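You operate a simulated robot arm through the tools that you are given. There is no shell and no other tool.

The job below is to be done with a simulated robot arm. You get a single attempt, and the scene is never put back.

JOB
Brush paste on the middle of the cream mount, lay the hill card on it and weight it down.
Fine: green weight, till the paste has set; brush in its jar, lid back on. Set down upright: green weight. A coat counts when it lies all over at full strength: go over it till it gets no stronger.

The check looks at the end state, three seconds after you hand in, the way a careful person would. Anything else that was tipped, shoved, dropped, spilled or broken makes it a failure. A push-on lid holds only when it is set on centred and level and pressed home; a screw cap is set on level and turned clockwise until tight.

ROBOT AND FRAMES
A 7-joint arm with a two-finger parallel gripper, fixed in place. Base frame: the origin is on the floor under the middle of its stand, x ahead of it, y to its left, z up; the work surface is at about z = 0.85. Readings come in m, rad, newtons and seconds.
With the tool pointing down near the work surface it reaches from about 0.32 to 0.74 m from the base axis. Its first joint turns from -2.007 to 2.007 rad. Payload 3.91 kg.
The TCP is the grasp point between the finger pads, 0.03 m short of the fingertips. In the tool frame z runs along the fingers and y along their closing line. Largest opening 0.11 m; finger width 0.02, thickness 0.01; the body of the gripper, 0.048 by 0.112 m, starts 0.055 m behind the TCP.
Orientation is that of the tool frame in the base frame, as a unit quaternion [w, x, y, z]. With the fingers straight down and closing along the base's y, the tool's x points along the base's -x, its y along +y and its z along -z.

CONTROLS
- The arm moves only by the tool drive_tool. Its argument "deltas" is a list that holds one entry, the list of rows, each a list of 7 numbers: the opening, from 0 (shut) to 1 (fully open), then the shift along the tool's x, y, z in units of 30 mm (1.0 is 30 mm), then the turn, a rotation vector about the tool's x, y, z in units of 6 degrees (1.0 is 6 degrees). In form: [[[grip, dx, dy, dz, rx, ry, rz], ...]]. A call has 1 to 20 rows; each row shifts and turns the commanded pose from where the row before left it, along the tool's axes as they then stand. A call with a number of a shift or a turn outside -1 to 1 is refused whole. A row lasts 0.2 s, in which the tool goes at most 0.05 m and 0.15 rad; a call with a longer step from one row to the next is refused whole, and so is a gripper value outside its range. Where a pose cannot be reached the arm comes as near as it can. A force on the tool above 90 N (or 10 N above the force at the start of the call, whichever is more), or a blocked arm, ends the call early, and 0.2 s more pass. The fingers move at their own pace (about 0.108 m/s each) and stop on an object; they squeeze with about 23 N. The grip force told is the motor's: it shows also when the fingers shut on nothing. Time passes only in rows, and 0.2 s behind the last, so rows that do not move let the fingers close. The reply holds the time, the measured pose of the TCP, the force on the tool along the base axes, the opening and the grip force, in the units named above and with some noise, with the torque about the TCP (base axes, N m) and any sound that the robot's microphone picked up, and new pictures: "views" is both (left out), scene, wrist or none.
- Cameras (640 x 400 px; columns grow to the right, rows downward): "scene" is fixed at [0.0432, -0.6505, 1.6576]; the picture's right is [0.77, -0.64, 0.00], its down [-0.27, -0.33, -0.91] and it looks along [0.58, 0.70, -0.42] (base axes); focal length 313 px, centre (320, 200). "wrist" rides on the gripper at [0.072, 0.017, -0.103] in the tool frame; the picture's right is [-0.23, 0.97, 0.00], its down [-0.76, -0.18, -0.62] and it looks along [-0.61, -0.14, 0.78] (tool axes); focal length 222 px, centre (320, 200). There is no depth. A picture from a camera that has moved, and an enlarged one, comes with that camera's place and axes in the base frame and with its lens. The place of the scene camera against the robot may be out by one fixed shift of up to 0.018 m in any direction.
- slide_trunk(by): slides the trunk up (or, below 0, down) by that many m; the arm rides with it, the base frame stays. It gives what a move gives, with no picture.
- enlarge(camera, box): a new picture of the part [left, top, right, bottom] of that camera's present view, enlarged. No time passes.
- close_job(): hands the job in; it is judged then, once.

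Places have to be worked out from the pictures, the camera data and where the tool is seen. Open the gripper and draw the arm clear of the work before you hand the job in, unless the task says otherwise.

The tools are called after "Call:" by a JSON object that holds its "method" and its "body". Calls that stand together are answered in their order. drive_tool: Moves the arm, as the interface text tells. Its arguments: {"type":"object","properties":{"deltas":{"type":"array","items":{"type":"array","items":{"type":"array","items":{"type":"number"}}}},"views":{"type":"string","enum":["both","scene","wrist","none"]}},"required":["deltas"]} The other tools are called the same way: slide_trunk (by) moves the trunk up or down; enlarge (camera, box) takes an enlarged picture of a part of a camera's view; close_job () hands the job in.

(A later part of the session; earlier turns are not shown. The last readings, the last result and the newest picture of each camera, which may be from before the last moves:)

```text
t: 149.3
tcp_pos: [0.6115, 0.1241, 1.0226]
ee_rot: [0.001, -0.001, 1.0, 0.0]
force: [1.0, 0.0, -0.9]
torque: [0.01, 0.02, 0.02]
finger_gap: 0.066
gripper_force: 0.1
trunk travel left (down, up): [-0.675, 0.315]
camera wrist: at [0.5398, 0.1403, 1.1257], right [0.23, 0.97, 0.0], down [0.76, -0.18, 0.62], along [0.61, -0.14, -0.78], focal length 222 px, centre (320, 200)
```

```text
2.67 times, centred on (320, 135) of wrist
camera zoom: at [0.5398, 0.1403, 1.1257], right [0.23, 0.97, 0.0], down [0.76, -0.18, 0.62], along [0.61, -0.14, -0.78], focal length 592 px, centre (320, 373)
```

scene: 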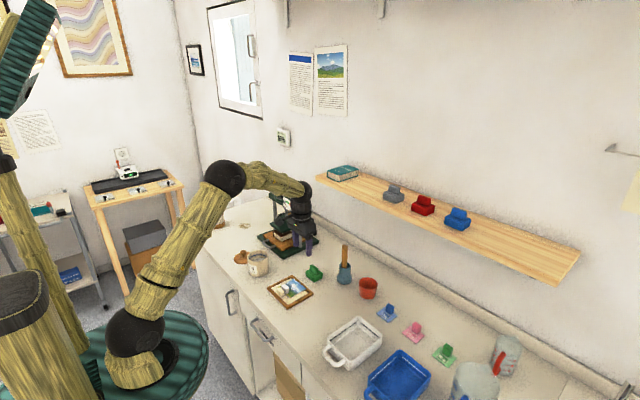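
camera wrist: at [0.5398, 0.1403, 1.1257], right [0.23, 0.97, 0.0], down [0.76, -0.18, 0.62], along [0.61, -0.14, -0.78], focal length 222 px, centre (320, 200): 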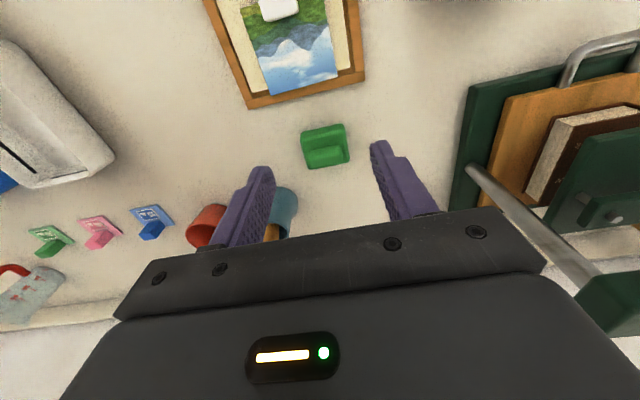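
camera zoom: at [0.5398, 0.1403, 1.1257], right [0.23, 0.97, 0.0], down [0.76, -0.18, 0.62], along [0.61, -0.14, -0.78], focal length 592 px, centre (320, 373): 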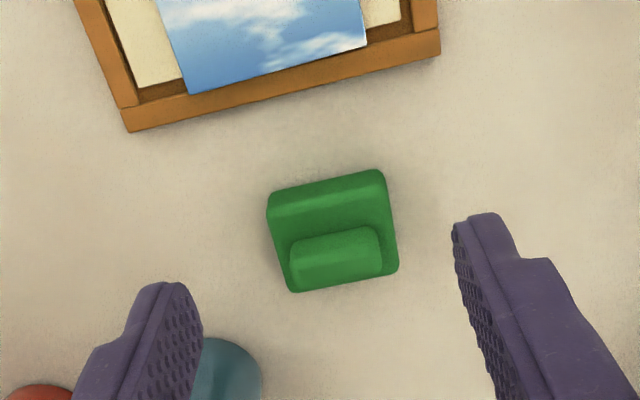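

The weight's knob is at about (0.664, 0.119), with the base top ≈0.871 and the knob top ≈0.895. I move over it and lower to just above the base with the fingers open.

Call:
{"method": "drive_tool", "body": {"deltas": [[[0.65, -0.872, -0.077, 0, 0, 0, 0], [0.65, -0.872, -0.077, 0, 0, 0, 0], [0.65, 0, 0, 0.9, 0, 0, 0], [0.65, 0, 0, 1, 0, 0, 0], [0.65, 0, 0, 1, 0, 0, 0], [0.65, 0, 0, 0.5, 0, 0, 0], [0.65, 0, 0, 0, 0, 0, 0]]], "views": "both"}}

Call:
{"method": "enlarge", "body": {"camera": "wrist", "box": [220, 60, 420, 210]}}

Call:
{"method": "enlarge", "body": {"camera": "scene", "box": [275, 240, 345, 310]}}

```text
t: 150.9
tcp_pos: [0.6634, 0.1205, 0.9211]
ee_rot: [0.0, -0.001, 1.0, 0.0]
force: [0.4, -0.6, 0.1]
torque: [0.02, -0.03, 0.02]
finger_gap: 0.0715
gripper_force: 0.1
trunk travel left (down, up): [-0.675, 0.315]
camera wrist: at [0.5914, 0.1362, 1.0237], right [0.23, 0.97, 0.0], down [0.76, -0.18, 0.62], along [0.61, -0.14, -0.78], focal length 222 px, centre (320, 200)
```

scene: 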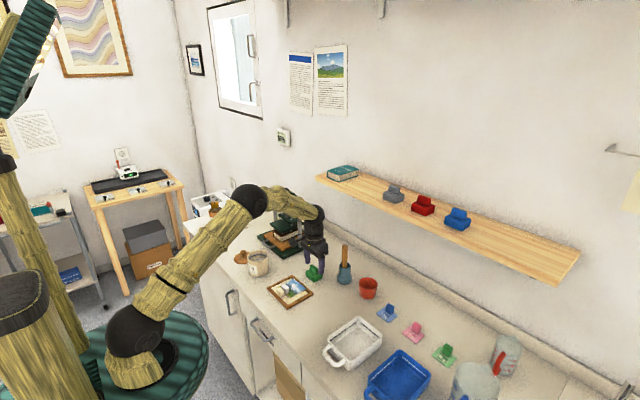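
wrist: 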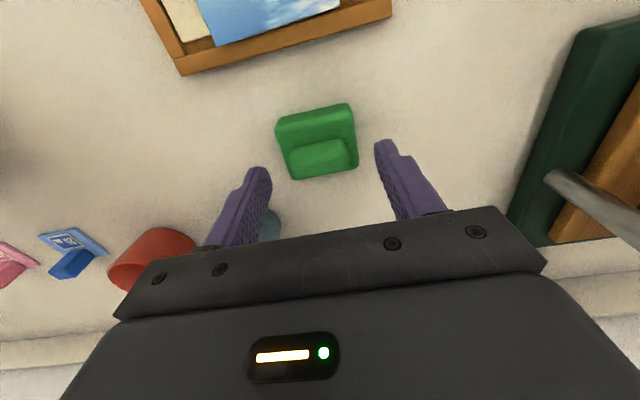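

```text
2.67 times, centred on (320, 135) of wrist
camera zoom: at [0.5914, 0.1362, 1.0237], right [0.23, 0.97, 0.0], down [0.76, -0.18, 0.62], along [0.61, -0.14, -0.78], focal length 592 px, centre (320, 373)
```

zoom: 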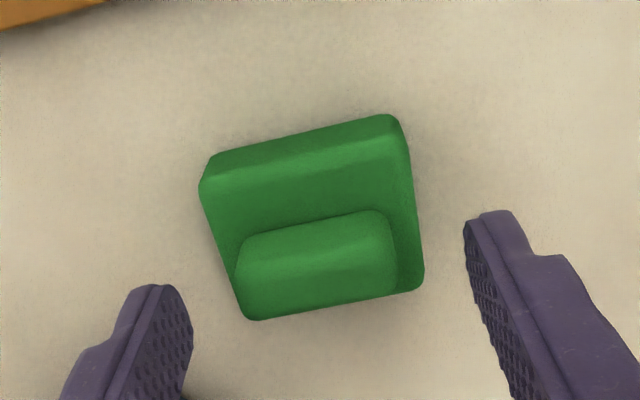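

```text
5.71 times, centred on (310, 275) of scene
camera zoom: at [0.0432, -0.6505, 1.6576], right [0.77, -0.64, 0.0], down [-0.27, -0.33, -0.91], along [0.58, 0.7, -0.42], focal length 1786 px, centre (377, -229)
```

zoom: 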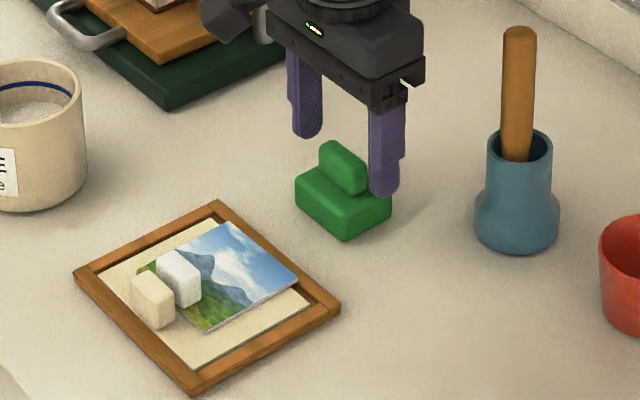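

The knob is centred between the fingers. I lower to TCP z 0.904, just above the base, and close on the knob.

Call:
{"method": "drive_tool", "body": {"deltas": [[[0.65, -0.05, -0.04, 0.35, 0, 0, 0], [0.65, 0, 0, 0.22, 0, 0, 0], [0.65, 0, 0, 0, 0, 0, 0]]], "views": "none"}}

Call:
{"method": "drive_tool", "body": {"deltas": [[[0.4, 0, 0, 0, 0, 0, 0], [0.2, 0, 0, 0, 0, 0, 0], [0, 0, 0, 0, 0, 0, 0], [0, 0, 0, 0, 0, 0, 0], [0, 0, 0, 0, 0, 0, 0]]], "views": "wrist"}}

Call:
{"method": "enlarge", "body": {"camera": "wrist", "box": [220, 60, 420, 210]}}

```text
t: 151.7
tcp_pos: [0.6649, 0.1189, 0.9027]
ee_rot: [0.0, -0.001, 1.0, 0.0]
force: [-0.1, 0.0, 0.0]
torque: [-0.01, 0.0, 0.0]
finger_gap: 0.0713
gripper_force: 0.0
trunk travel left (down, up): [-0.675, 0.315]
```

```text
t: 152.9
tcp_pos: [0.6646, 0.1194, 0.9027]
ee_rot: [0.0, 0.0, 1.0, 0.0]
force: [-0.7, 1.5, 0.7]
torque: [-0.01, -0.02, 0.01]
finger_gap: 0.0558
gripper_force: 23.0
trunk travel left (down, up): [-0.675, 0.315]
camera wrist: at [0.5931, 0.1351, 1.0068], right [0.23, 0.97, 0.0], down [0.76, -0.18, 0.62], along [0.61, -0.14, -0.78], focal length 222 px, centre (320, 200)
```

wrist: 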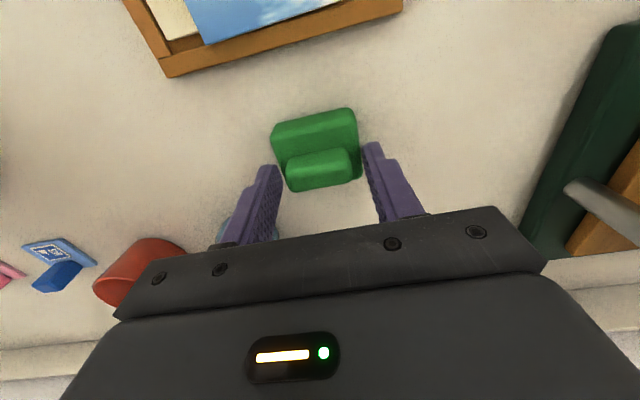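

```text
2.67 times, centred on (320, 135) of wrist
camera zoom: at [0.5931, 0.1351, 1.0068], right [0.23, 0.97, 0.0], down [0.76, -0.18, 0.62], along [0.61, -0.14, -0.78], focal length 592 px, centre (320, 373)
```

zoom: 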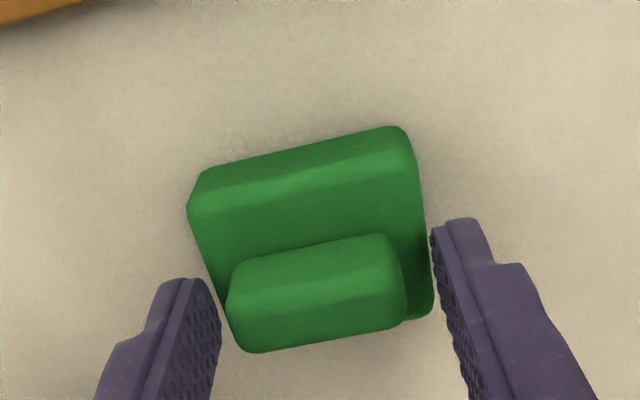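

The gap is 56 mm, so the tips closed on the upper edge of the base rather than the knob. I open, rise 6 mm and close again.

Call:
{"method": "drive_tool", "body": {"deltas": [[[0.65, 0, 0, 0, 0, 0, 0], [0.65, 0, 0, 0, 0, 0, 0], [0.65, 0, 0, -0.2, 0, 0, 0], [0.65, 0, 0, 0, 0, 0, 0], [0.4, 0, 0, 0, 0, 0, 0], [0.2, 0, 0, 0, 0, 0, 0], [0, 0, 0, 0, 0, 0, 0], [0, 0, 0, 0, 0, 0, 0], [0, 0, 0, 0, 0, 0, 0]]], "views": "wrist"}}

Call:
{"method": "enlarge", "body": {"camera": "wrist", "box": [220, 60, 420, 210]}}

```text
t: 154.9
tcp_pos: [0.6651, 0.1186, 0.9095]
ee_rot: [0.0, -0.002, 1.0, 0.0]
force: [0.2, 2.0, 2.3]
torque: [-0.12, 0.05, 0.0]
finger_gap: 0.0399
gripper_force: 22.8
trunk travel left (down, up): [-0.675, 0.315]
camera wrist: at [0.5933, 0.135, 1.0131], right [0.23, 0.97, 0.0], down [0.76, -0.18, 0.62], along [0.61, -0.14, -0.78], focal length 222 px, centre (320, 200)
```

wrist: 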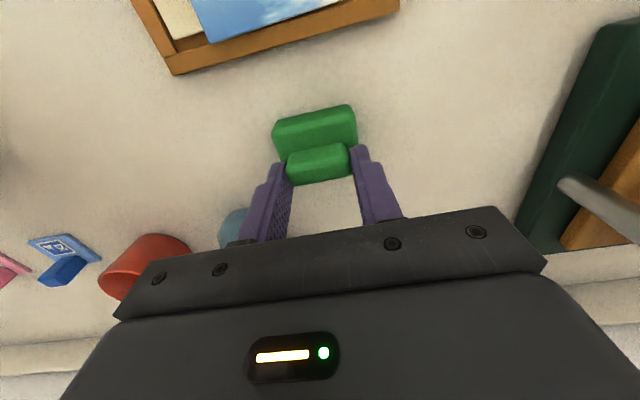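

```text
2.67 times, centred on (320, 135) of wrist
camera zoom: at [0.5933, 0.135, 1.0131], right [0.23, 0.97, 0.0], down [0.76, -0.18, 0.62], along [0.61, -0.14, -0.78], focal length 592 px, centre (320, 373)
```

zoom: 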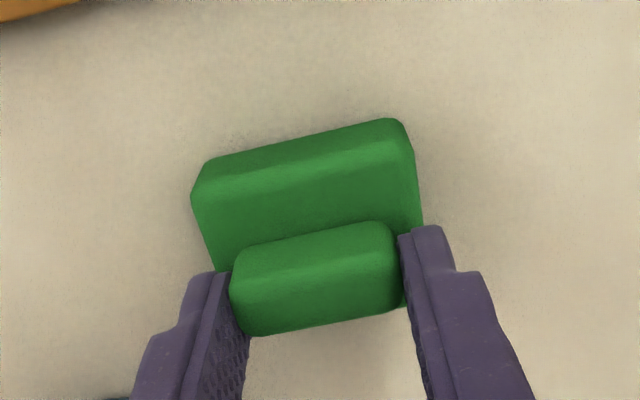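

Gripped on the knob (40 mm). I lift it and carry it level to above the free part of the card, behind the card's block.

Call:
{"method": "drive_tool", "body": {"deltas": [[[0, 0, 0, -0.2, 0, 0, 0], [0, 0, 0, -0.4, 0, 0, 0], [0, 0, 0, -0.8, 0, 0, 0], [0, 0, 0, -0.9, 0, 0, 0], [0, 0.7, -0.054, 0, 0, 0, 0], [0, 0.7, -0.054, 0, 0, 0, 0], [0, 0.7, -0.054, 0, 0, 0, 0], [0, 0.7, -0.054, 0, 0, 0, 0], [0, 0.743, -0.054, 0, 0, 0, 0], [0, 0, 0, 0, 0, 0, 0]]], "views": "both"}}

Call:
{"method": "enlarge", "body": {"camera": "wrist", "box": [220, 40, 420, 190]}}

Call:
{"method": "enlarge", "body": {"camera": "scene", "box": [260, 240, 330, 310]}}

```text
t: 157.1
tcp_pos: [0.5585, 0.1094, 0.9788]
ee_rot: [0.001, 0.0, 1.0, -0.001]
force: [1.3, 0.0, -4.1]
torque: [-0.01, -0.02, 0.0]
finger_gap: 0.0398
gripper_force: 22.6
trunk travel left (down, up): [-0.675, 0.315]
camera wrist: at [0.4866, 0.1256, 1.0816], right [0.23, 0.97, 0.0], down [0.76, -0.18, 0.62], along [0.61, -0.14, -0.78], focal length 222 px, centre (320, 200)
```

scene: 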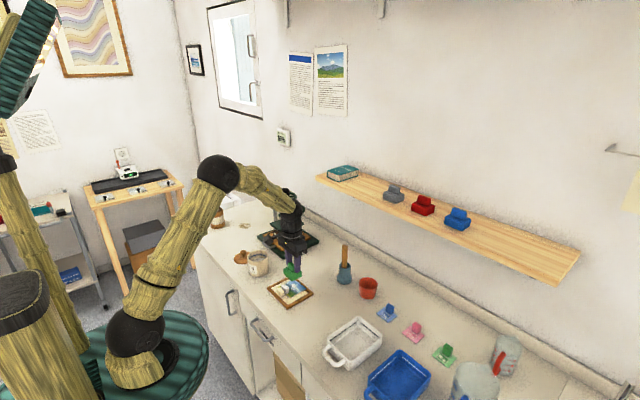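
wrist: 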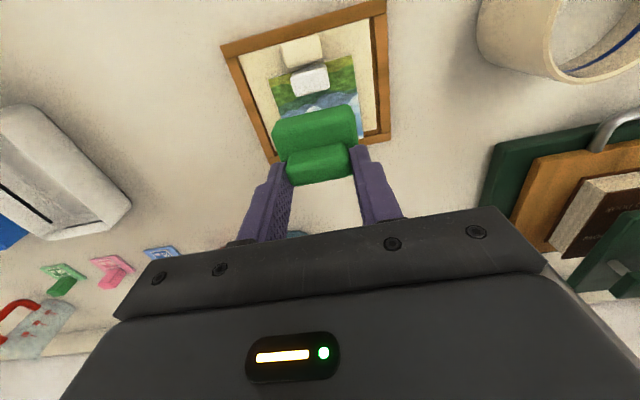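

```text
2.67 times, centred on (320, 115) of wrist
camera zoom: at [0.4866, 0.1256, 1.0816], right [0.23, 0.97, 0.0], down [0.76, -0.18, 0.62], along [0.61, -0.14, -0.78], focal length 592 px, centre (320, 427)
```

zoom: 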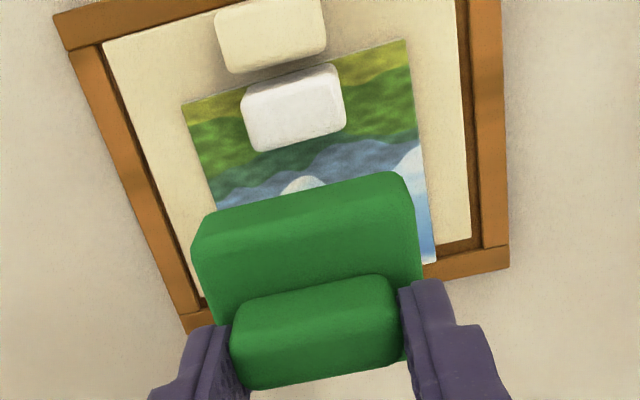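

```text
5.71 times, centred on (295, 275) of scene
camera zoom: at [0.0432, -0.6505, 1.6576], right [0.77, -0.64, 0.0], down [-0.27, -0.33, -0.91], along [0.58, 0.7, -0.42], focal length 1786 px, centre (463, -229)
```

zoom: 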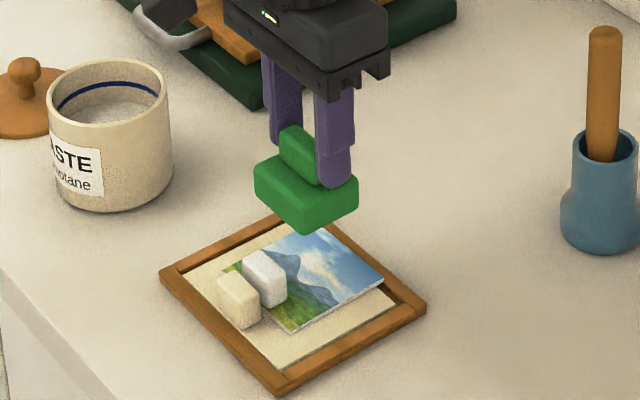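

The weight's front would sit about 4.5 mm from the card's block. I add 3 mm of margin in +x and lower toward the card.

Call:
{"method": "drive_tool", "body": {"deltas": [[[0, -0.1, 0.02, 0.5, 0, 0, 0], [0, 0, 0, 0.6, 0, 0, 0], [0, 0, 0, 0.4, 0, 0, 0], [0, 0, 0, 0, 0, 0, 0]]], "views": "both"}}

Call:
{"method": "enlarge", "body": {"camera": "wrist", "box": [220, 40, 420, 190]}}

Call:
{"method": "enlarge", "body": {"camera": "scene", "box": [260, 250, 330, 310]}}

```text
t: 158.1
tcp_pos: [0.5624, 0.111, 0.9334]
ee_rot: [0.0, -0.001, 1.0, 0.0]
force: [0.3, -1.0, -4.6]
torque: [0.0, 0.0, -0.02]
finger_gap: 0.0398
gripper_force: 22.7
trunk travel left (down, up): [-0.675, 0.315]
camera wrist: at [0.4896, 0.1264, 1.0364], right [0.23, 0.97, 0.0], down [0.76, -0.18, 0.62], along [0.61, -0.14, -0.78], focal length 222 px, centre (320, 200)
```

scene: 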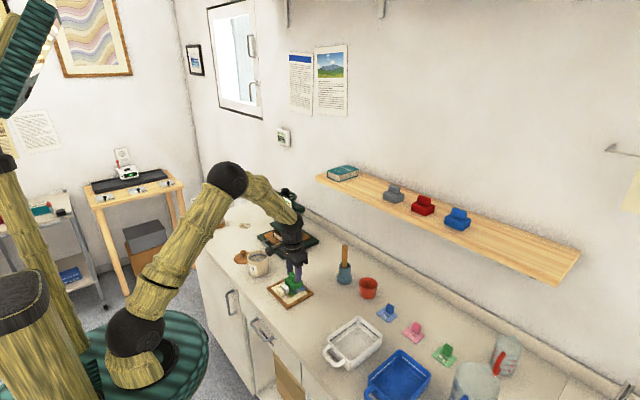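
wrist: 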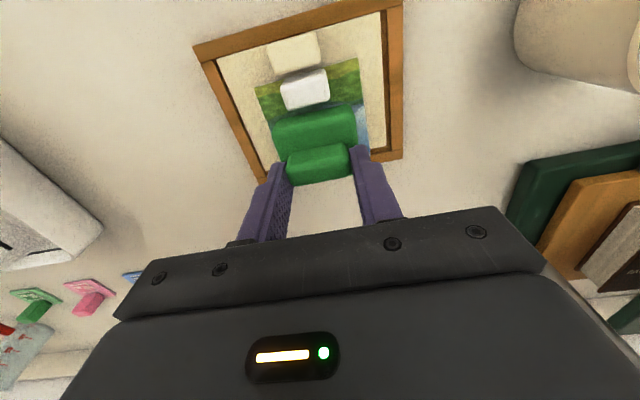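

```text
2.67 times, centred on (320, 115) of wrist
camera zoom: at [0.4896, 0.1264, 1.0364], right [0.23, 0.97, 0.0], down [0.76, -0.18, 0.62], along [0.61, -0.14, -0.78], focal length 592 px, centre (320, 427)
```

zoom: 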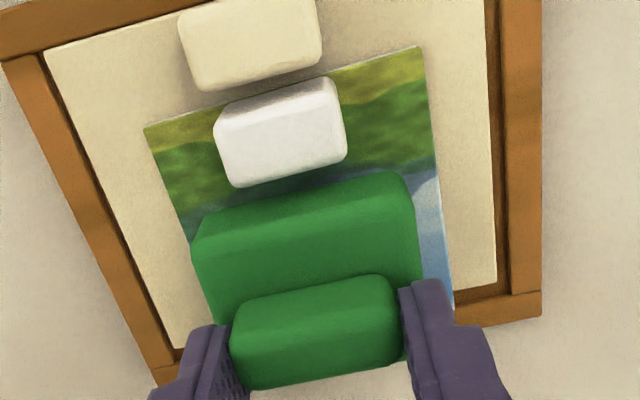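

```text
6.67 times, centred on (295, 280) of scene
camera zoom: at [0.0432, -0.6505, 1.6576], right [0.77, -0.64, 0.0], down [-0.27, -0.33, -0.91], along [0.58, 0.7, -0.42], focal length 2084 px, centre (487, -333)
```

zoom: 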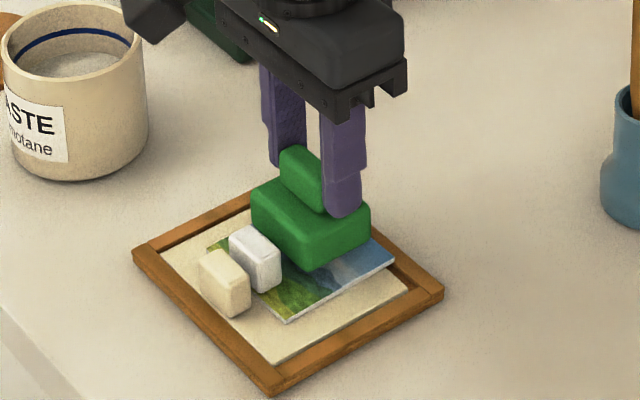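

The weight is well placed over the card and clear of the block. I take the last centimetre in small steps.

Call:
{"method": "drive_tool", "body": {"deltas": [[[0, 0, 0, 0.15, 0, 0, 0], [0, 0, 0, 0, 0, 0, 0]]], "views": "none"}}

```text
t: 158.7
tcp_pos: [0.5615, 0.1112, 0.9275]
ee_rot: [0.0, 0.0, 1.0, 0.0]
force: [0.7, 0.8, -3.9]
torque: [0.0, -0.01, 0.03]
finger_gap: 0.0398
gripper_force: 23.2
trunk travel left (down, up): [-0.675, 0.315]
```

Call:
{"method": "drive_tool", "body": {"deltas": [[[0, 0, 0, 0.1, 0, 0, 0], [0, 0, 0, 0, 0, 0, 0]]], "views": "none"}}

```text
t: 159.3
tcp_pos: [0.5612, 0.1112, 0.9245]
ee_rot: [-0.001, -0.001, 1.0, 0.0]
force: [0.4, 0.9, -4.8]
torque: [-0.02, -0.01, 0.03]
finger_gap: 0.0395
gripper_force: 22.8
trunk travel left (down, up): [-0.675, 0.315]
```

Call:
{"method": "drive_tool", "body": {"deltas": [[[0, 0, 0, 0.06, 0, 0, 0], [0, 0, 0, 0, 0, 0, 0]]], "views": "none"}}

```text
t: 159.9
tcp_pos: [0.5614, 0.1104, 0.9231]
ee_rot: [0.0, -0.001, 1.0, 0.0]
force: [-0.3, 0.0, -1.7]
torque: [-0.07, 0.04, -0.02]
finger_gap: 0.04
gripper_force: 22.7
trunk travel left (down, up): [-0.675, 0.315]
```

The force has begun to drop (-1.7 N), so the weight is touching. I take one more small step to rest it fully.

Call:
{"method": "drive_tool", "body": {"deltas": [[[0, 0, 0, 0.035, 0, 0, 0], [0, 0, 0, 0, 0, 0, 0]]], "views": "none"}}

```text
t: 160.5
tcp_pos: [0.5616, 0.1116, 0.9247]
ee_rot: [0.0, 0.0, 1.0, 0.0]
force: [1.9, -1.3, 5.2]
torque: [-0.1, 0.0, 0.02]
finger_gap: 0.0399
gripper_force: 22.9
trunk travel left (down, up): [-0.675, 0.315]
```

The weight rests fully (+5 N). I open the fingers gently and rise straight up.

Call:
{"method": "drive_tool", "body": {"deltas": [[[0.45, 0, 0, 0, 0, 0, 0], [0.55, 0, 0, 0, 0, 0, 0], [0.6, 0, 0, 0, 0, 0, 0], [0.6, 0, 0, -0.3, 0, 0, 0], [0.6, 0, 0, -0.8, 0, 0, 0], [0.6, 0, 0, -1, 0, 0, 0], [0.6, 0, 0, -1, 0, 0, 0], [0.6, 0, 0, 0, 0, 0, 0]]], "views": "both"}}

Call:
{"method": "enlarge", "body": {"camera": "wrist", "box": [220, 40, 420, 190]}}

Call:
{"method": "enlarge", "body": {"camera": "scene", "box": [260, 250, 330, 310]}}

```text
t: 162.3
tcp_pos: [0.5623, 0.1111, 1.0155]
ee_rot: [0.0, -0.001, 1.0, 0.001]
force: [0.7, 0.4, 0.1]
torque: [0.01, -0.01, -0.02]
finger_gap: 0.0659
gripper_force: 0.0
trunk travel left (down, up): [-0.675, 0.315]
camera wrist: at [0.4899, 0.1277, 1.1194], right [0.23, 0.97, 0.0], down [0.76, -0.18, 0.62], along [0.61, -0.14, -0.78], focal length 222 px, centre (320, 200)
```

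scene: 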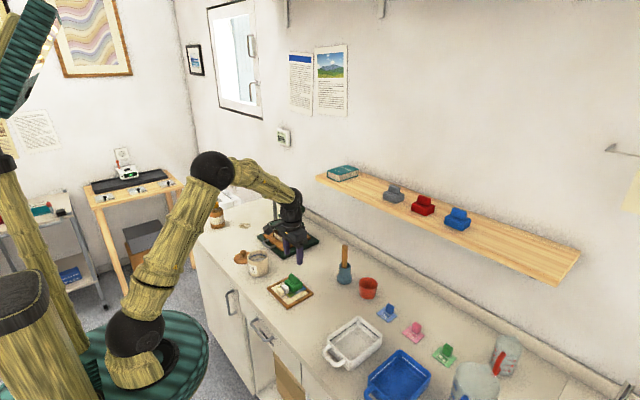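
wrist: 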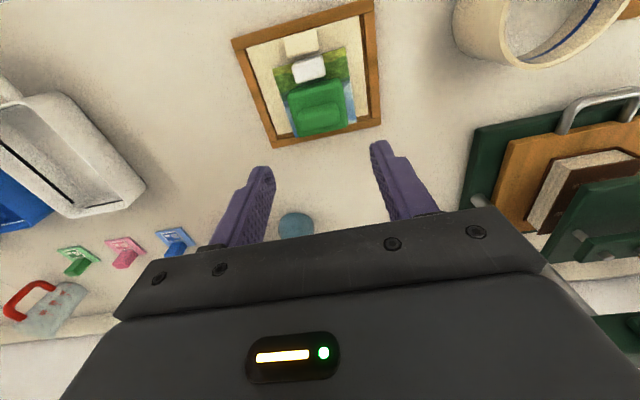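

```text
2.67 times, centred on (320, 115) of wrist
camera zoom: at [0.4899, 0.1277, 1.1194], right [0.23, 0.97, 0.0], down [0.76, -0.18, 0.62], along [0.61, -0.14, -0.78], focal length 592 px, centre (320, 427)
```

zoom: 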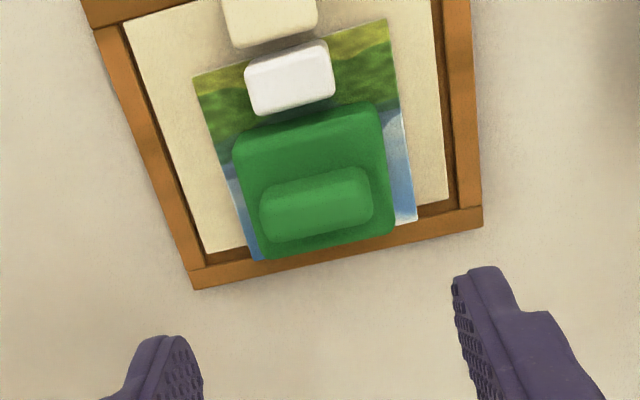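

```text
6.67 times, centred on (295, 280) of scene
camera zoom: at [0.0432, -0.6505, 1.6576], right [0.77, -0.64, 0.0], down [-0.27, -0.33, -0.91], along [0.58, 0.7, -0.42], focal length 2084 px, centre (487, -333)
```

zoom: 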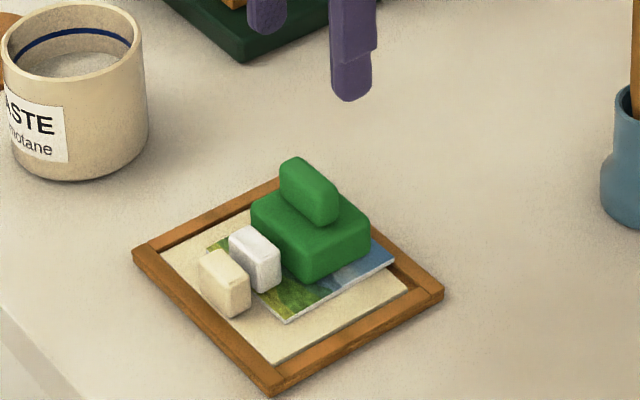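

The green weight stands upright on the card, pressing it down. While the paste sets, I fetch the lid, moving over to where I set it down and checking its position.

Call:
{"method": "drive_tool", "body": {"deltas": [[[0.5, 0.3, 0.5, -0.3, 0, 0, 0], [0.5, 0.3, 0.9, 0, 0, 0, 0], [0.5, 0.3, 0.9, 0, 0, 0, 0], [0.5, 0.3, 0.9, 0, 0, 0, 0], [0.5, 0.3, 0.9, 0, 0, 0, 0], [0.5, 0.3, 0.9, 0, 0, 0, 0], [0.5, 0.3, 0.9, 0, 0, 0, 0], [0.5, 0.3, 0.9, 0, 0, 0, 0], [0.5, 0.3, 0.9, 0, 0, 0, 0], [0.5, 0.3, 0.9, 0, 0, 0, 0], [0.5, 0, 0.9, 0, 0, 0, 0], [0.5, 0, 0.9, 0, 0, 0, 0], [0.5, 0, 0, 0, 0, 0, 0]]], "views": "both"}}

Call:
{"method": "enlarge", "body": {"camera": "wrist", "box": [200, 20, 440, 170]}}

```text
t: 165.1
tcp_pos: [0.4697, 0.4244, 1.024]
ee_rot: [0.0, -0.001, 1.0, 0.0]
force: [0.7, 0.1, -0.2]
torque: [0.0, 0.03, -0.02]
finger_gap: 0.0551
gripper_force: 0.1
trunk travel left (down, up): [-0.675, 0.315]
camera wrist: at [0.3971, 0.4392, 1.1284], right [0.23, 0.97, 0.0], down [0.76, -0.18, 0.62], along [0.61, -0.14, -0.78], focal length 222 px, centre (320, 200)
```

scene: 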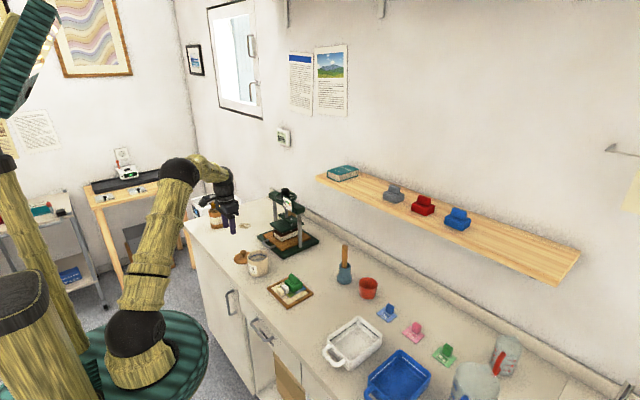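
wrist: 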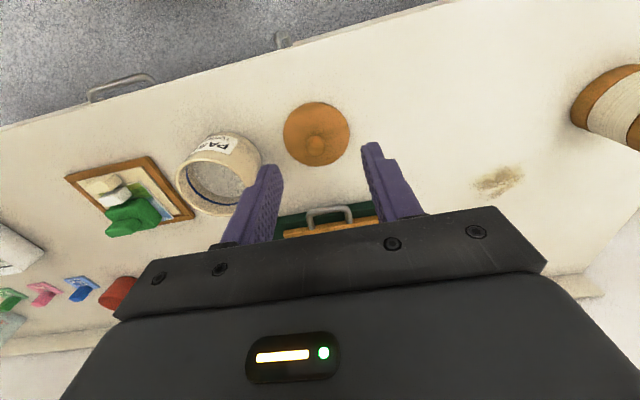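

```text
2.67 times, centred on (320, 95) of wrist
camera zoom: at [0.3971, 0.4392, 1.1284], right [0.23, 0.97, 0.0], down [0.76, -0.18, 0.62], along [0.61, -0.14, -0.78], focal length 592 px, centre (320, 480)
```

zoom: 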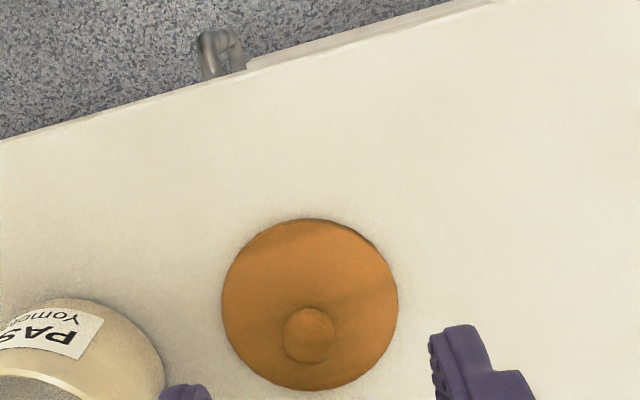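

By the wrist camera the lid's centre is at about (0.503, 0.410), having shifted a little when released. I move directly over it and lower partway, to line up the knob as in the first grasp.

Call:
{"method": "drive_tool", "body": {"deltas": [[[0.5, -0.58, -0.24, 0.5, 0, 0, 0], [0.5, -0.57, -0.237, 0.8, 0, 0, 0], [0.5, 0, 0, 1, 0, 0, 0], [0.5, 0, 0, 0.9, 0, 0, 0], [0.5, 0, 0, 0, 0, 0, 0]]], "views": "both"}}

Call:
{"method": "enlarge", "body": {"camera": "wrist", "box": [220, 60, 420, 210]}}

```text
t: 166.3
tcp_pos: [0.5059, 0.4088, 0.9277]
ee_rot: [0.0, -0.001, 1.0, 0.002]
force: [-0.1, 0.0, -0.3]
torque: [0.05, 0.02, 0.03]
finger_gap: 0.055
gripper_force: 0.0
trunk travel left (down, up): [-0.675, 0.315]
camera wrist: at [0.4326, 0.4243, 1.0327], right [0.23, 0.97, 0.0], down [0.76, -0.18, 0.62], along [0.61, -0.14, -0.78], focal length 222 px, centre (320, 200)
```

scene: 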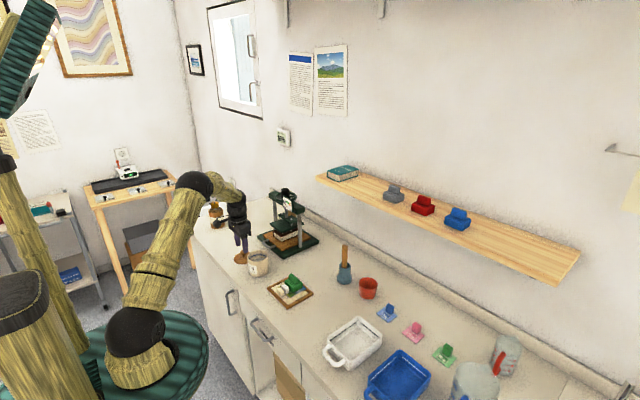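
wrist: 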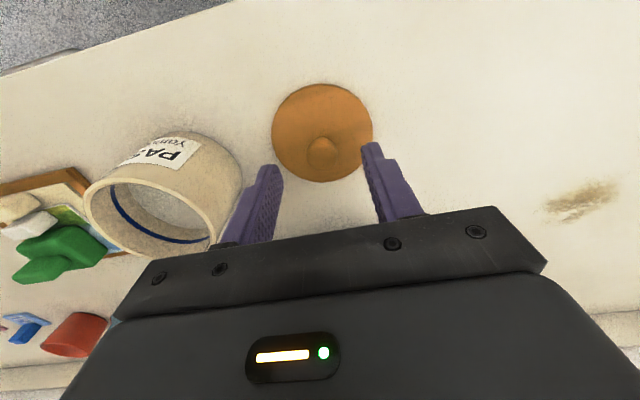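

```text
2.67 times, centred on (320, 135) of wrist
camera zoom: at [0.4326, 0.4243, 1.0327], right [0.23, 0.97, 0.0], down [0.76, -0.18, 0.62], along [0.61, -0.14, -0.78], focal length 592 px, centre (320, 373)
```

zoom: 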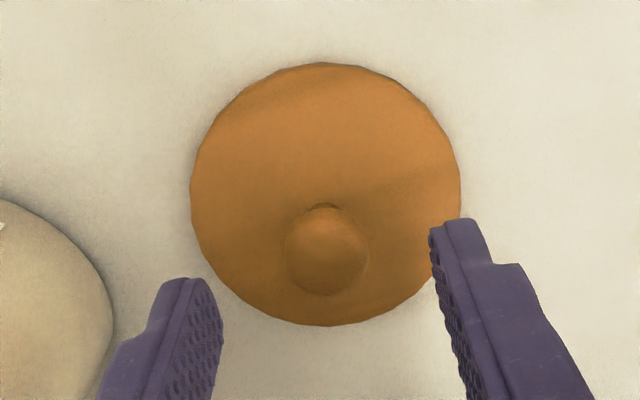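

The knob is nearly centred. I shift 1.5 mm in y, lower to the same relative height as the first grasp (TCP z≈0.890), and compare.

Call:
{"method": "drive_tool", "body": {"deltas": [[[0.7, 0, 0.05, 0.6, 0, 0, 0], [0.7, 0, 0, 0.5, 0, 0, 0], [0.7, 0, 0, 0.13, 0, 0, 0], [0.7, 0, 0, 0, 0, 0, 0]]], "views": "wrist"}}

Call:
{"method": "enlarge", "body": {"camera": "wrist", "box": [220, 60, 420, 210]}}

```text
t: 167.3
tcp_pos: [0.5054, 0.4104, 0.892]
ee_rot: [0.0, -0.001, 1.0, 0.0]
force: [0.0, -0.1, -0.1]
torque: [-0.03, 0.02, 0.02]
finger_gap: 0.0771
gripper_force: 0.1
trunk travel left (down, up): [-0.675, 0.315]
camera wrist: at [0.4337, 0.4266, 0.9956], right [0.23, 0.97, 0.0], down [0.76, -0.18, 0.62], along [0.61, -0.14, -0.78], focal length 222 px, centre (320, 200)
```

wrist: 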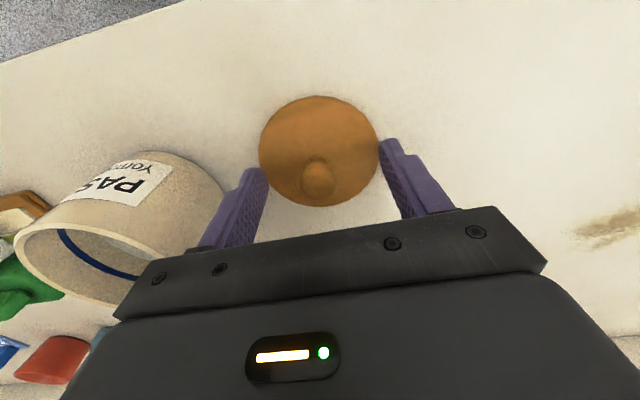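

```text
2.67 times, centred on (320, 135) of wrist
camera zoom: at [0.4337, 0.4266, 0.9956], right [0.23, 0.97, 0.0], down [0.76, -0.18, 0.62], along [0.61, -0.14, -0.78], focal length 592 px, centre (320, 373)
```

zoom: 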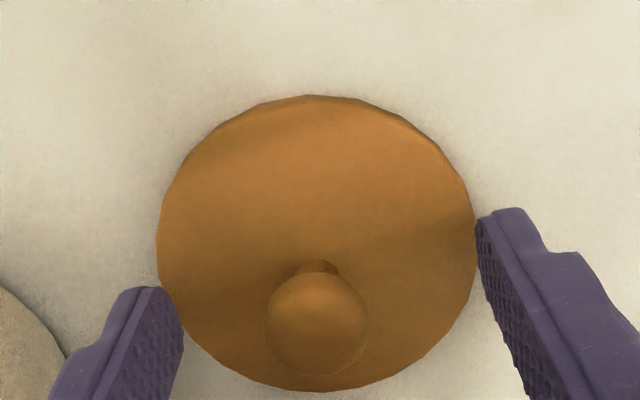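

Compared with the first grasp, the lid appears about 2 mm toward -x and the tool 4 mm high. I correct both and close on the knob.

Call:
{"method": "drive_tool", "body": {"deltas": [[[0.7, 0.067, 0, 0.1, 0, 0, 0], [0.7, 0, 0, 0, 0, 0, 0]]], "views": "wrist"}}

Call:
{"method": "drive_tool", "body": {"deltas": [[[0.4, 0, 0, 0, 0, 0, 0], [0.2, 0, 0, 0, 0, 0, 0], [0, 0, 0, 0, 0, 0, 0], [0, 0, 0, 0, 0, 0, 0], [0, 0, 0, 0, 0, 0, 0]]], "views": "wrist"}}

```text
t: 167.9
tcp_pos: [0.5045, 0.4116, 0.8894]
ee_rot: [0.0, -0.002, 1.0, 0.0]
force: [0.1, 0.0, -0.7]
torque: [-0.01, 0.01, 0.0]
finger_gap: 0.0768
gripper_force: 0.0
trunk travel left (down, up): [-0.675, 0.315]
camera wrist: at [0.4317, 0.4264, 0.9923], right [0.23, 0.97, 0.0], down [0.76, -0.18, 0.62], along [0.61, -0.14, -0.78], focal length 222 px, centre (320, 200)
```

wrist: 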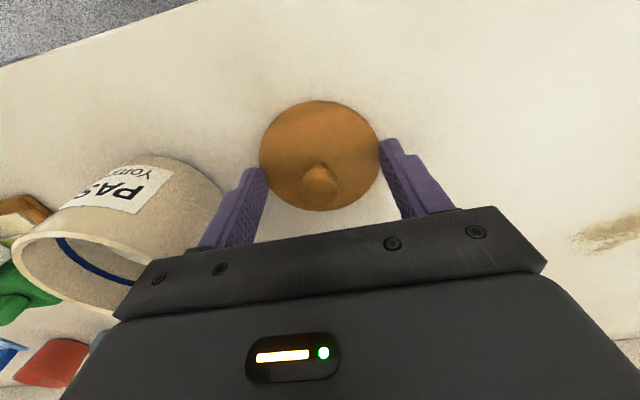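

```text
t: 169.1
tcp_pos: [0.5042, 0.4109, 0.8905]
ee_rot: [0.0, -0.001, 1.0, 0.0]
force: [0.2, 0.1, 2.2]
torque: [0.01, -0.03, 0.01]
finger_gap: 0.0223
gripper_force: 22.7
trunk travel left (down, up): [-0.675, 0.315]
camera wrist: at [0.4317, 0.4264, 0.9925], right [0.23, 0.97, 0.0], down [0.76, -0.18, 0.62], along [0.61, -0.14, -0.78], focal length 222 px, centre (320, 200)
```

wrist: 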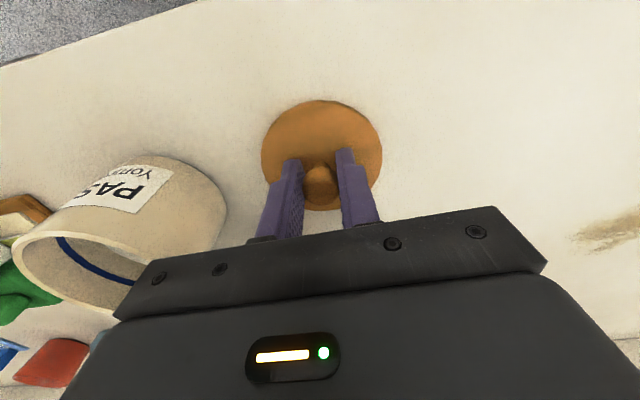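

The grip matches the first one to within a pixel. I lift the lid and carry it back over the pot to the removal position, and compare the view there with the one just after I took it off.

Call:
{"method": "drive_tool", "body": {"deltas": [[[0, 0, 0, -0.2, 0, 0, 0], [0, 0, 0, -0.5, 0, 0, 0], [0, 0, 0, -0.9, 0, 0, 0], [0, 0, 0, -1, 0, 0, 0], [0, 0, 0, -1, 0, 0, 0], [0, 0, 0, -0.65, 0, 0, 0], [0, -0.03, -0.807, 0, 0, 0, 0], [0, -0.03, -0.807, 0, 0, 0, 0], [0, -0.03, -0.807, 0, 0, 0, 0], [0, -0.03, -0.807, 0, 0, 0, 0], [0, -0.037, -0.807, 0, 0, 0, 0], [0, 0, 0, 0, 0, 0, 0], [0, 0, 0, 0, 0, 0, 0]]], "views": "both"}}

Call:
{"method": "enlarge", "body": {"camera": "scene", "box": [230, 220, 290, 280]}}

Call:
{"method": "enlarge", "body": {"camera": "wrist", "box": [220, 40, 420, 190]}}

```text
t: 171.9
tcp_pos: [0.5104, 0.2885, 1.0159]
ee_rot: [0.0, 0.0, 1.0, 0.0]
force: [-0.3, -0.1, 0.6]
torque: [0.0, -0.01, 0.01]
finger_gap: 0.0228
gripper_force: 22.9
trunk travel left (down, up): [-0.675, 0.315]
camera wrist: at [0.4377, 0.3048, 1.1197], right [0.23, 0.97, 0.0], down [0.76, -0.18, 0.62], along [0.61, -0.14, -0.78], focal length 222 px, centre (320, 200)
```

scene: 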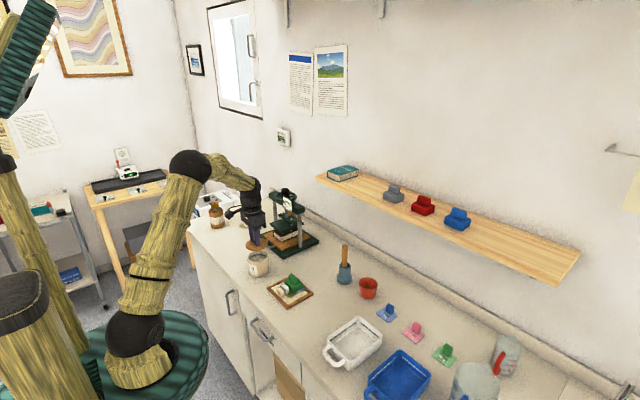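
wrist: 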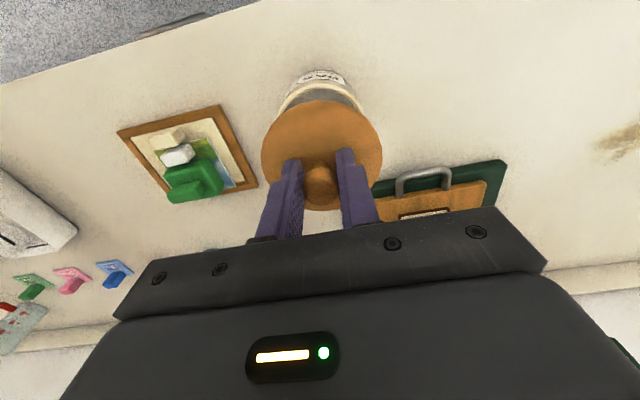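

```text
6.67 times, centred on (260, 250) of scene
camera zoom: at [0.0432, -0.6505, 1.6576], right [0.77, -0.64, 0.0], down [-0.27, -0.33, -0.91], along [0.58, 0.7, -0.42], focal length 2084 px, centre (720, -133)
```

zoom: 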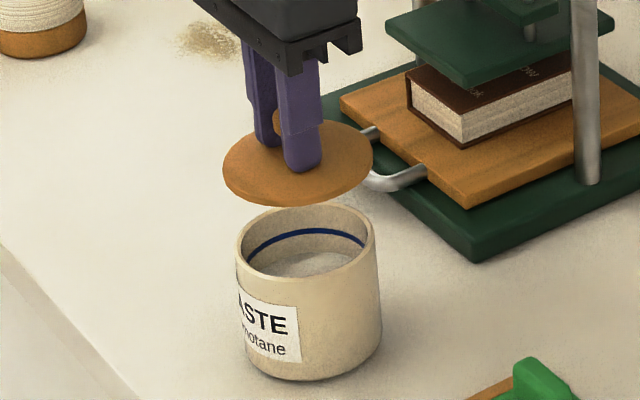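

```text
2.67 times, centred on (320, 115) of wrist
camera zoom: at [0.4377, 0.3048, 1.1197], right [0.23, 0.97, 0.0], down [0.76, -0.18, 0.62], along [0.61, -0.14, -0.78], focal length 592 px, centre (320, 427)
```

zoom: 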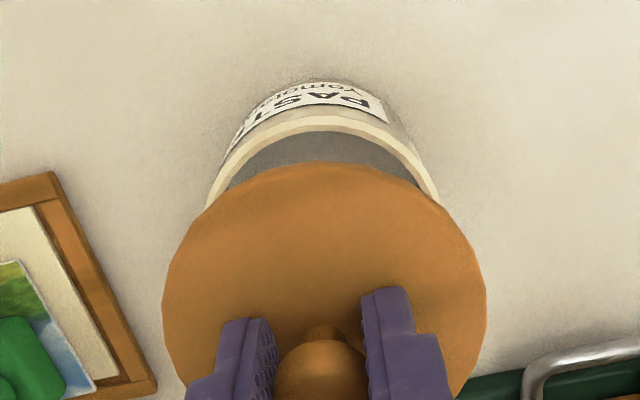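

The view matches the one right after removal; the tool is only about 1 mm off in x. I correct that and lower until the lid is just above its seat.

Call:
{"method": "drive_tool", "body": {"deltas": [[[0, 0.03, 0.015, 0.5, 0, 0, 0], [0, 0, 0, 0.5, 0, 0, 0], [0, 0, 0, 0.35, 0, 0, 0], [0, 0, 0, 0, 0, 0, 0]]], "views": "both"}}

Call:
{"method": "enlarge", "body": {"camera": "scene", "box": [230, 220, 290, 280]}}

Call:
{"method": "enlarge", "body": {"camera": "wrist", "box": [220, 40, 420, 190]}}

```text
t: 172.9
tcp_pos: [0.5088, 0.2904, 0.9763]
ee_rot: [0.0, -0.001, 1.0, 0.0]
force: [-0.3, -0.2, -1.2]
torque: [0.02, 0.0, 0.01]
finger_gap: 0.0224
gripper_force: 22.7
trunk travel left (down, up): [-0.675, 0.315]
camera wrist: at [0.4361, 0.306, 1.0791], right [0.23, 0.97, 0.0], down [0.76, -0.18, 0.62], along [0.61, -0.14, -0.78], focal length 222 px, centre (320, 200)
```

scene: 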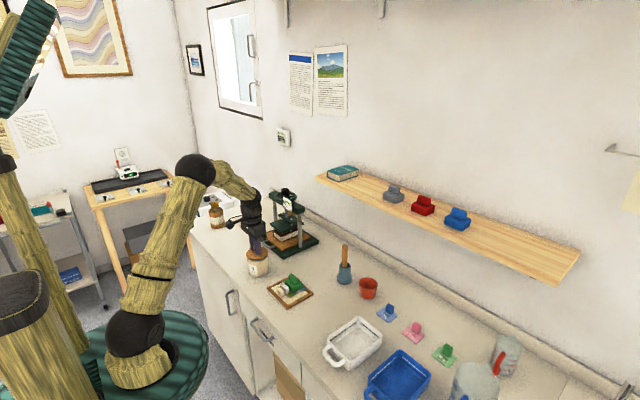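
wrist: 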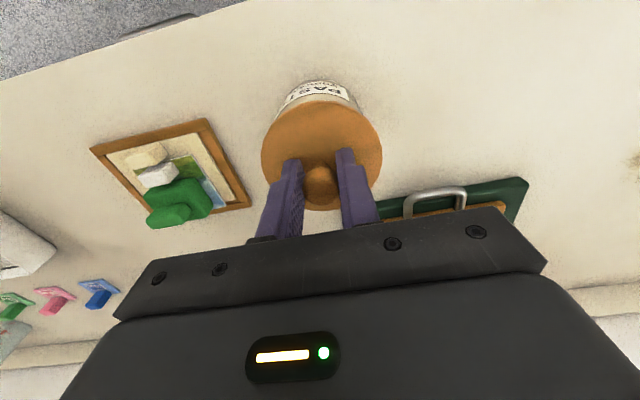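

```text
6.67 times, centred on (260, 250) of scene
camera zoom: at [0.0432, -0.6505, 1.6576], right [0.77, -0.64, 0.0], down [-0.27, -0.33, -0.91], along [0.58, 0.7, -0.42], focal length 2084 px, centre (720, -133)
```

zoom: 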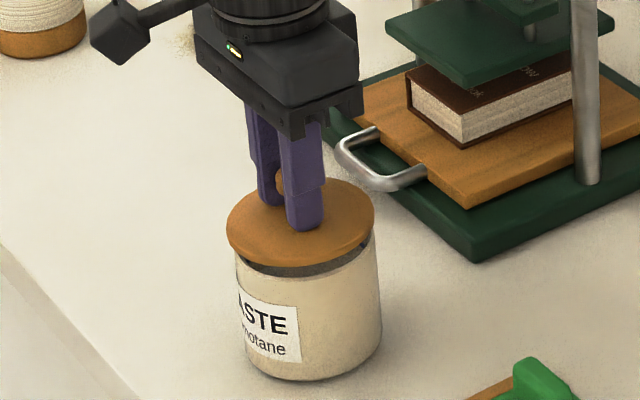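

```text
2.67 times, centred on (320, 115) of wrist
camera zoom: at [0.4361, 0.306, 1.0791], right [0.23, 0.97, 0.0], down [0.76, -0.18, 0.62], along [0.61, -0.14, -0.78], focal length 592 px, centre (320, 427)
```

zoom: 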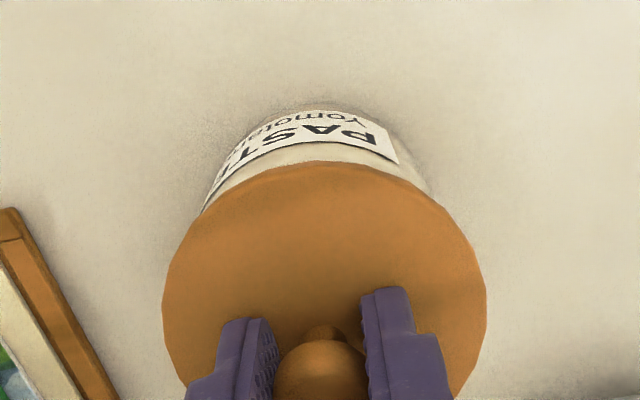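

Alignment in the scene view agrees with the original closed state to within about a millimetre. I lower onto the pot and feel for contact.

Call:
{"method": "drive_tool", "body": {"deltas": [[[0, 0, 0, 0.15, 0, 0, 0], [0, 0, 0, 0.1, 0, 0, 0], [0, 0, 0, 0, 0, 0, 0]]], "views": "none"}}

```text
t: 173.7
tcp_pos: [0.5078, 0.2901, 0.969]
ee_rot: [0.0, -0.002, 1.0, 0.0]
force: [-0.4, -0.4, 0.0]
torque: [0.0, -0.01, 0.0]
finger_gap: 0.0222
gripper_force: 23.2
trunk travel left (down, up): [-0.675, 0.315]
```

Call:
{"method": "drive_tool", "body": {"deltas": [[[0, 0, 0, 0.08, 0, 0, 0], [0, 0, 0, 0, 0, 0, 0]]], "views": "wrist"}}

Call:
{"method": "enlarge", "body": {"camera": "scene", "box": [230, 220, 290, 280]}}

```text
t: 174.3
tcp_pos: [0.5084, 0.2903, 0.9661]
ee_rot: [0.0, 0.0, 1.0, 0.0]
force: [-0.5, -0.2, -1.3]
torque: [0.01, -0.02, -0.01]
finger_gap: 0.0222
gripper_force: 23.0
trunk travel left (down, up): [-0.675, 0.315]
camera wrist: at [0.436, 0.3059, 1.0696], right [0.23, 0.97, 0.0], down [0.76, -0.18, 0.62], along [0.61, -0.14, -0.78], focal length 222 px, centre (320, 200)
```

wrist: 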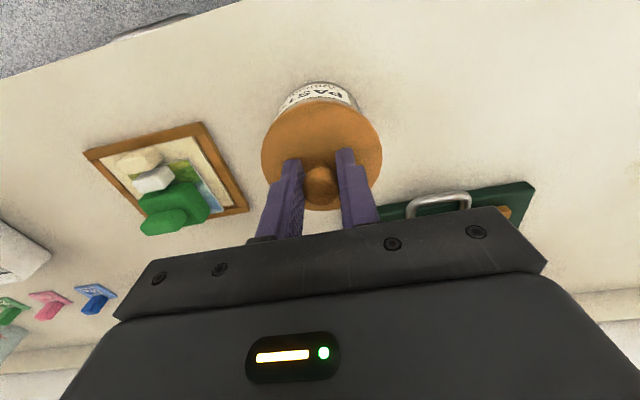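

```text
6.67 times, centred on (260, 250) of scene
camera zoom: at [0.0432, -0.6505, 1.6576], right [0.77, -0.64, 0.0], down [-0.27, -0.33, -0.91], along [0.58, 0.7, -0.42], focal length 2084 px, centre (720, -133)
```

zoom: 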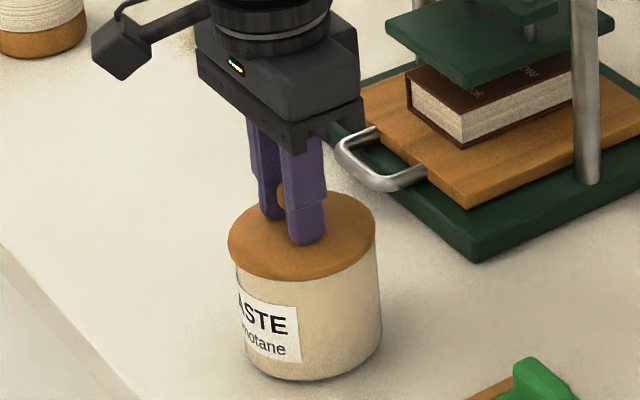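

The lid sits level right at the rim. I press down in small steps, listening for the snap.

Call:
{"method": "drive_tool", "body": {"deltas": [[[0, 0, 0, 0.07, 0, 0, 0], [0, 0, 0, 0, 0, 0, 0]]], "views": "none"}}

```text
t: 174.9
tcp_pos: [0.5077, 0.29, 0.9635]
ee_rot: [0.0, -0.002, 1.0, 0.0]
force: [-0.3, -2.1, 2.8]
torque: [-0.04, 0.07, 0.03]
finger_gap: 0.0224
gripper_force: 23.1
trunk travel left (down, up): [-0.675, 0.315]
```

Call:
{"method": "drive_tool", "body": {"deltas": [[[0, 0, 0, 0.08, 0, 0, 0], [0, 0, 0, 0.08, 0, 0, 0], [0, 0, 0, 0, 0, 0, 0]]], "views": "none"}}

```text
t: 175.7
tcp_pos: [0.5069, 0.2905, 0.963]
ee_rot: [0.005, -0.001, 1.0, 0.004]
force: [4.8, 0.0, 43.9]
torque: [-0.21, 0.18, -0.01]
finger_gap: 0.0224
gripper_force: 22.9
trunk travel left (down, up): [-0.675, 0.315]
```

Now 44 N with no snap yet. I press a little more.

Call:
{"method": "drive_tool", "body": {"deltas": [[[0, 0, 0, 0.08, 0, 0, 0], [0, 0, 0, 0.04, 0, 0, 0], [0, 0, 0, 0, 0, 0, 0]]], "views": "wrist"}}

Call:
{"method": "enlarge", "body": {"camera": "scene", "box": [230, 220, 290, 280]}}

```text
t: 176.5
tcp_pos: [0.508, 0.29, 0.9626]
ee_rot: [0.008, -0.001, 1.0, 0.005]
force: [4.7, -2.0, 65.7]
torque: [-0.65, 0.16, -0.06]
finger_gap: 0.0226
gripper_force: 23.0
trunk travel left (down, up): [-0.675, 0.315]
camera wrist: at [0.4336, 0.3046, 1.0661], right [0.23, 0.97, 0.01], down [0.75, -0.18, 0.63], along [0.62, -0.13, -0.77], focal length 222 px, centre (320, 200)
```

wrist: 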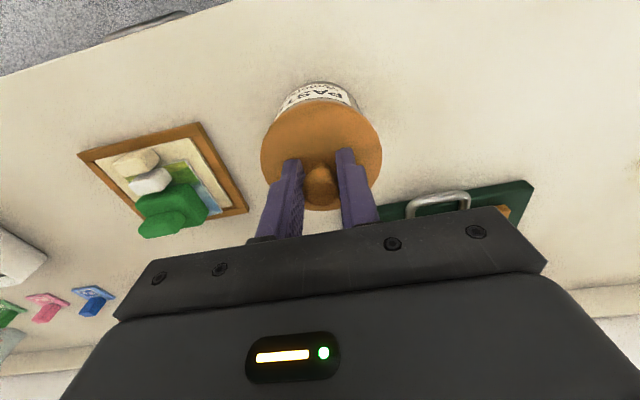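

```text
6.67 times, centred on (260, 250) of scene
camera zoom: at [0.0432, -0.6505, 1.6576], right [0.77, -0.64, 0.0], down [-0.27, -0.33, -0.91], along [0.58, 0.7, -0.42], focal length 2084 px, centre (720, -133)
```

zoom: 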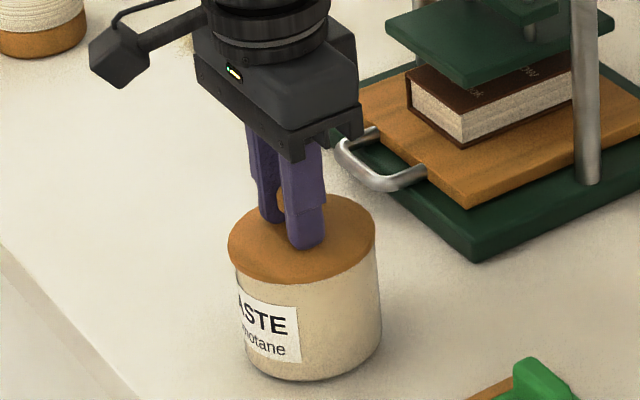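

The lid looks as low as it was at first, but I have heard no snap. I press a bit further, staying under the limit.

Call:
{"method": "drive_tool", "body": {"deltas": [[[0, 0, 0, 0.05, 0, 0, 0], [0, 0, 0, 0.03, 0, 0, 0], [0, 0, 0, 0, 0, 0, 0]]], "views": "none"}}

```text
t: 177.3
tcp_pos: [0.5084, 0.2895, 0.9636]
ee_rot: [0.009, 0.001, 1.0, 0.006]
force: [-1.1, -1.3, 74.8]
torque: [-0.79, 0.35, 0.07]
finger_gap: 0.0222
gripper_force: 23.2
trunk travel left (down, up): [-0.675, 0.315]
```

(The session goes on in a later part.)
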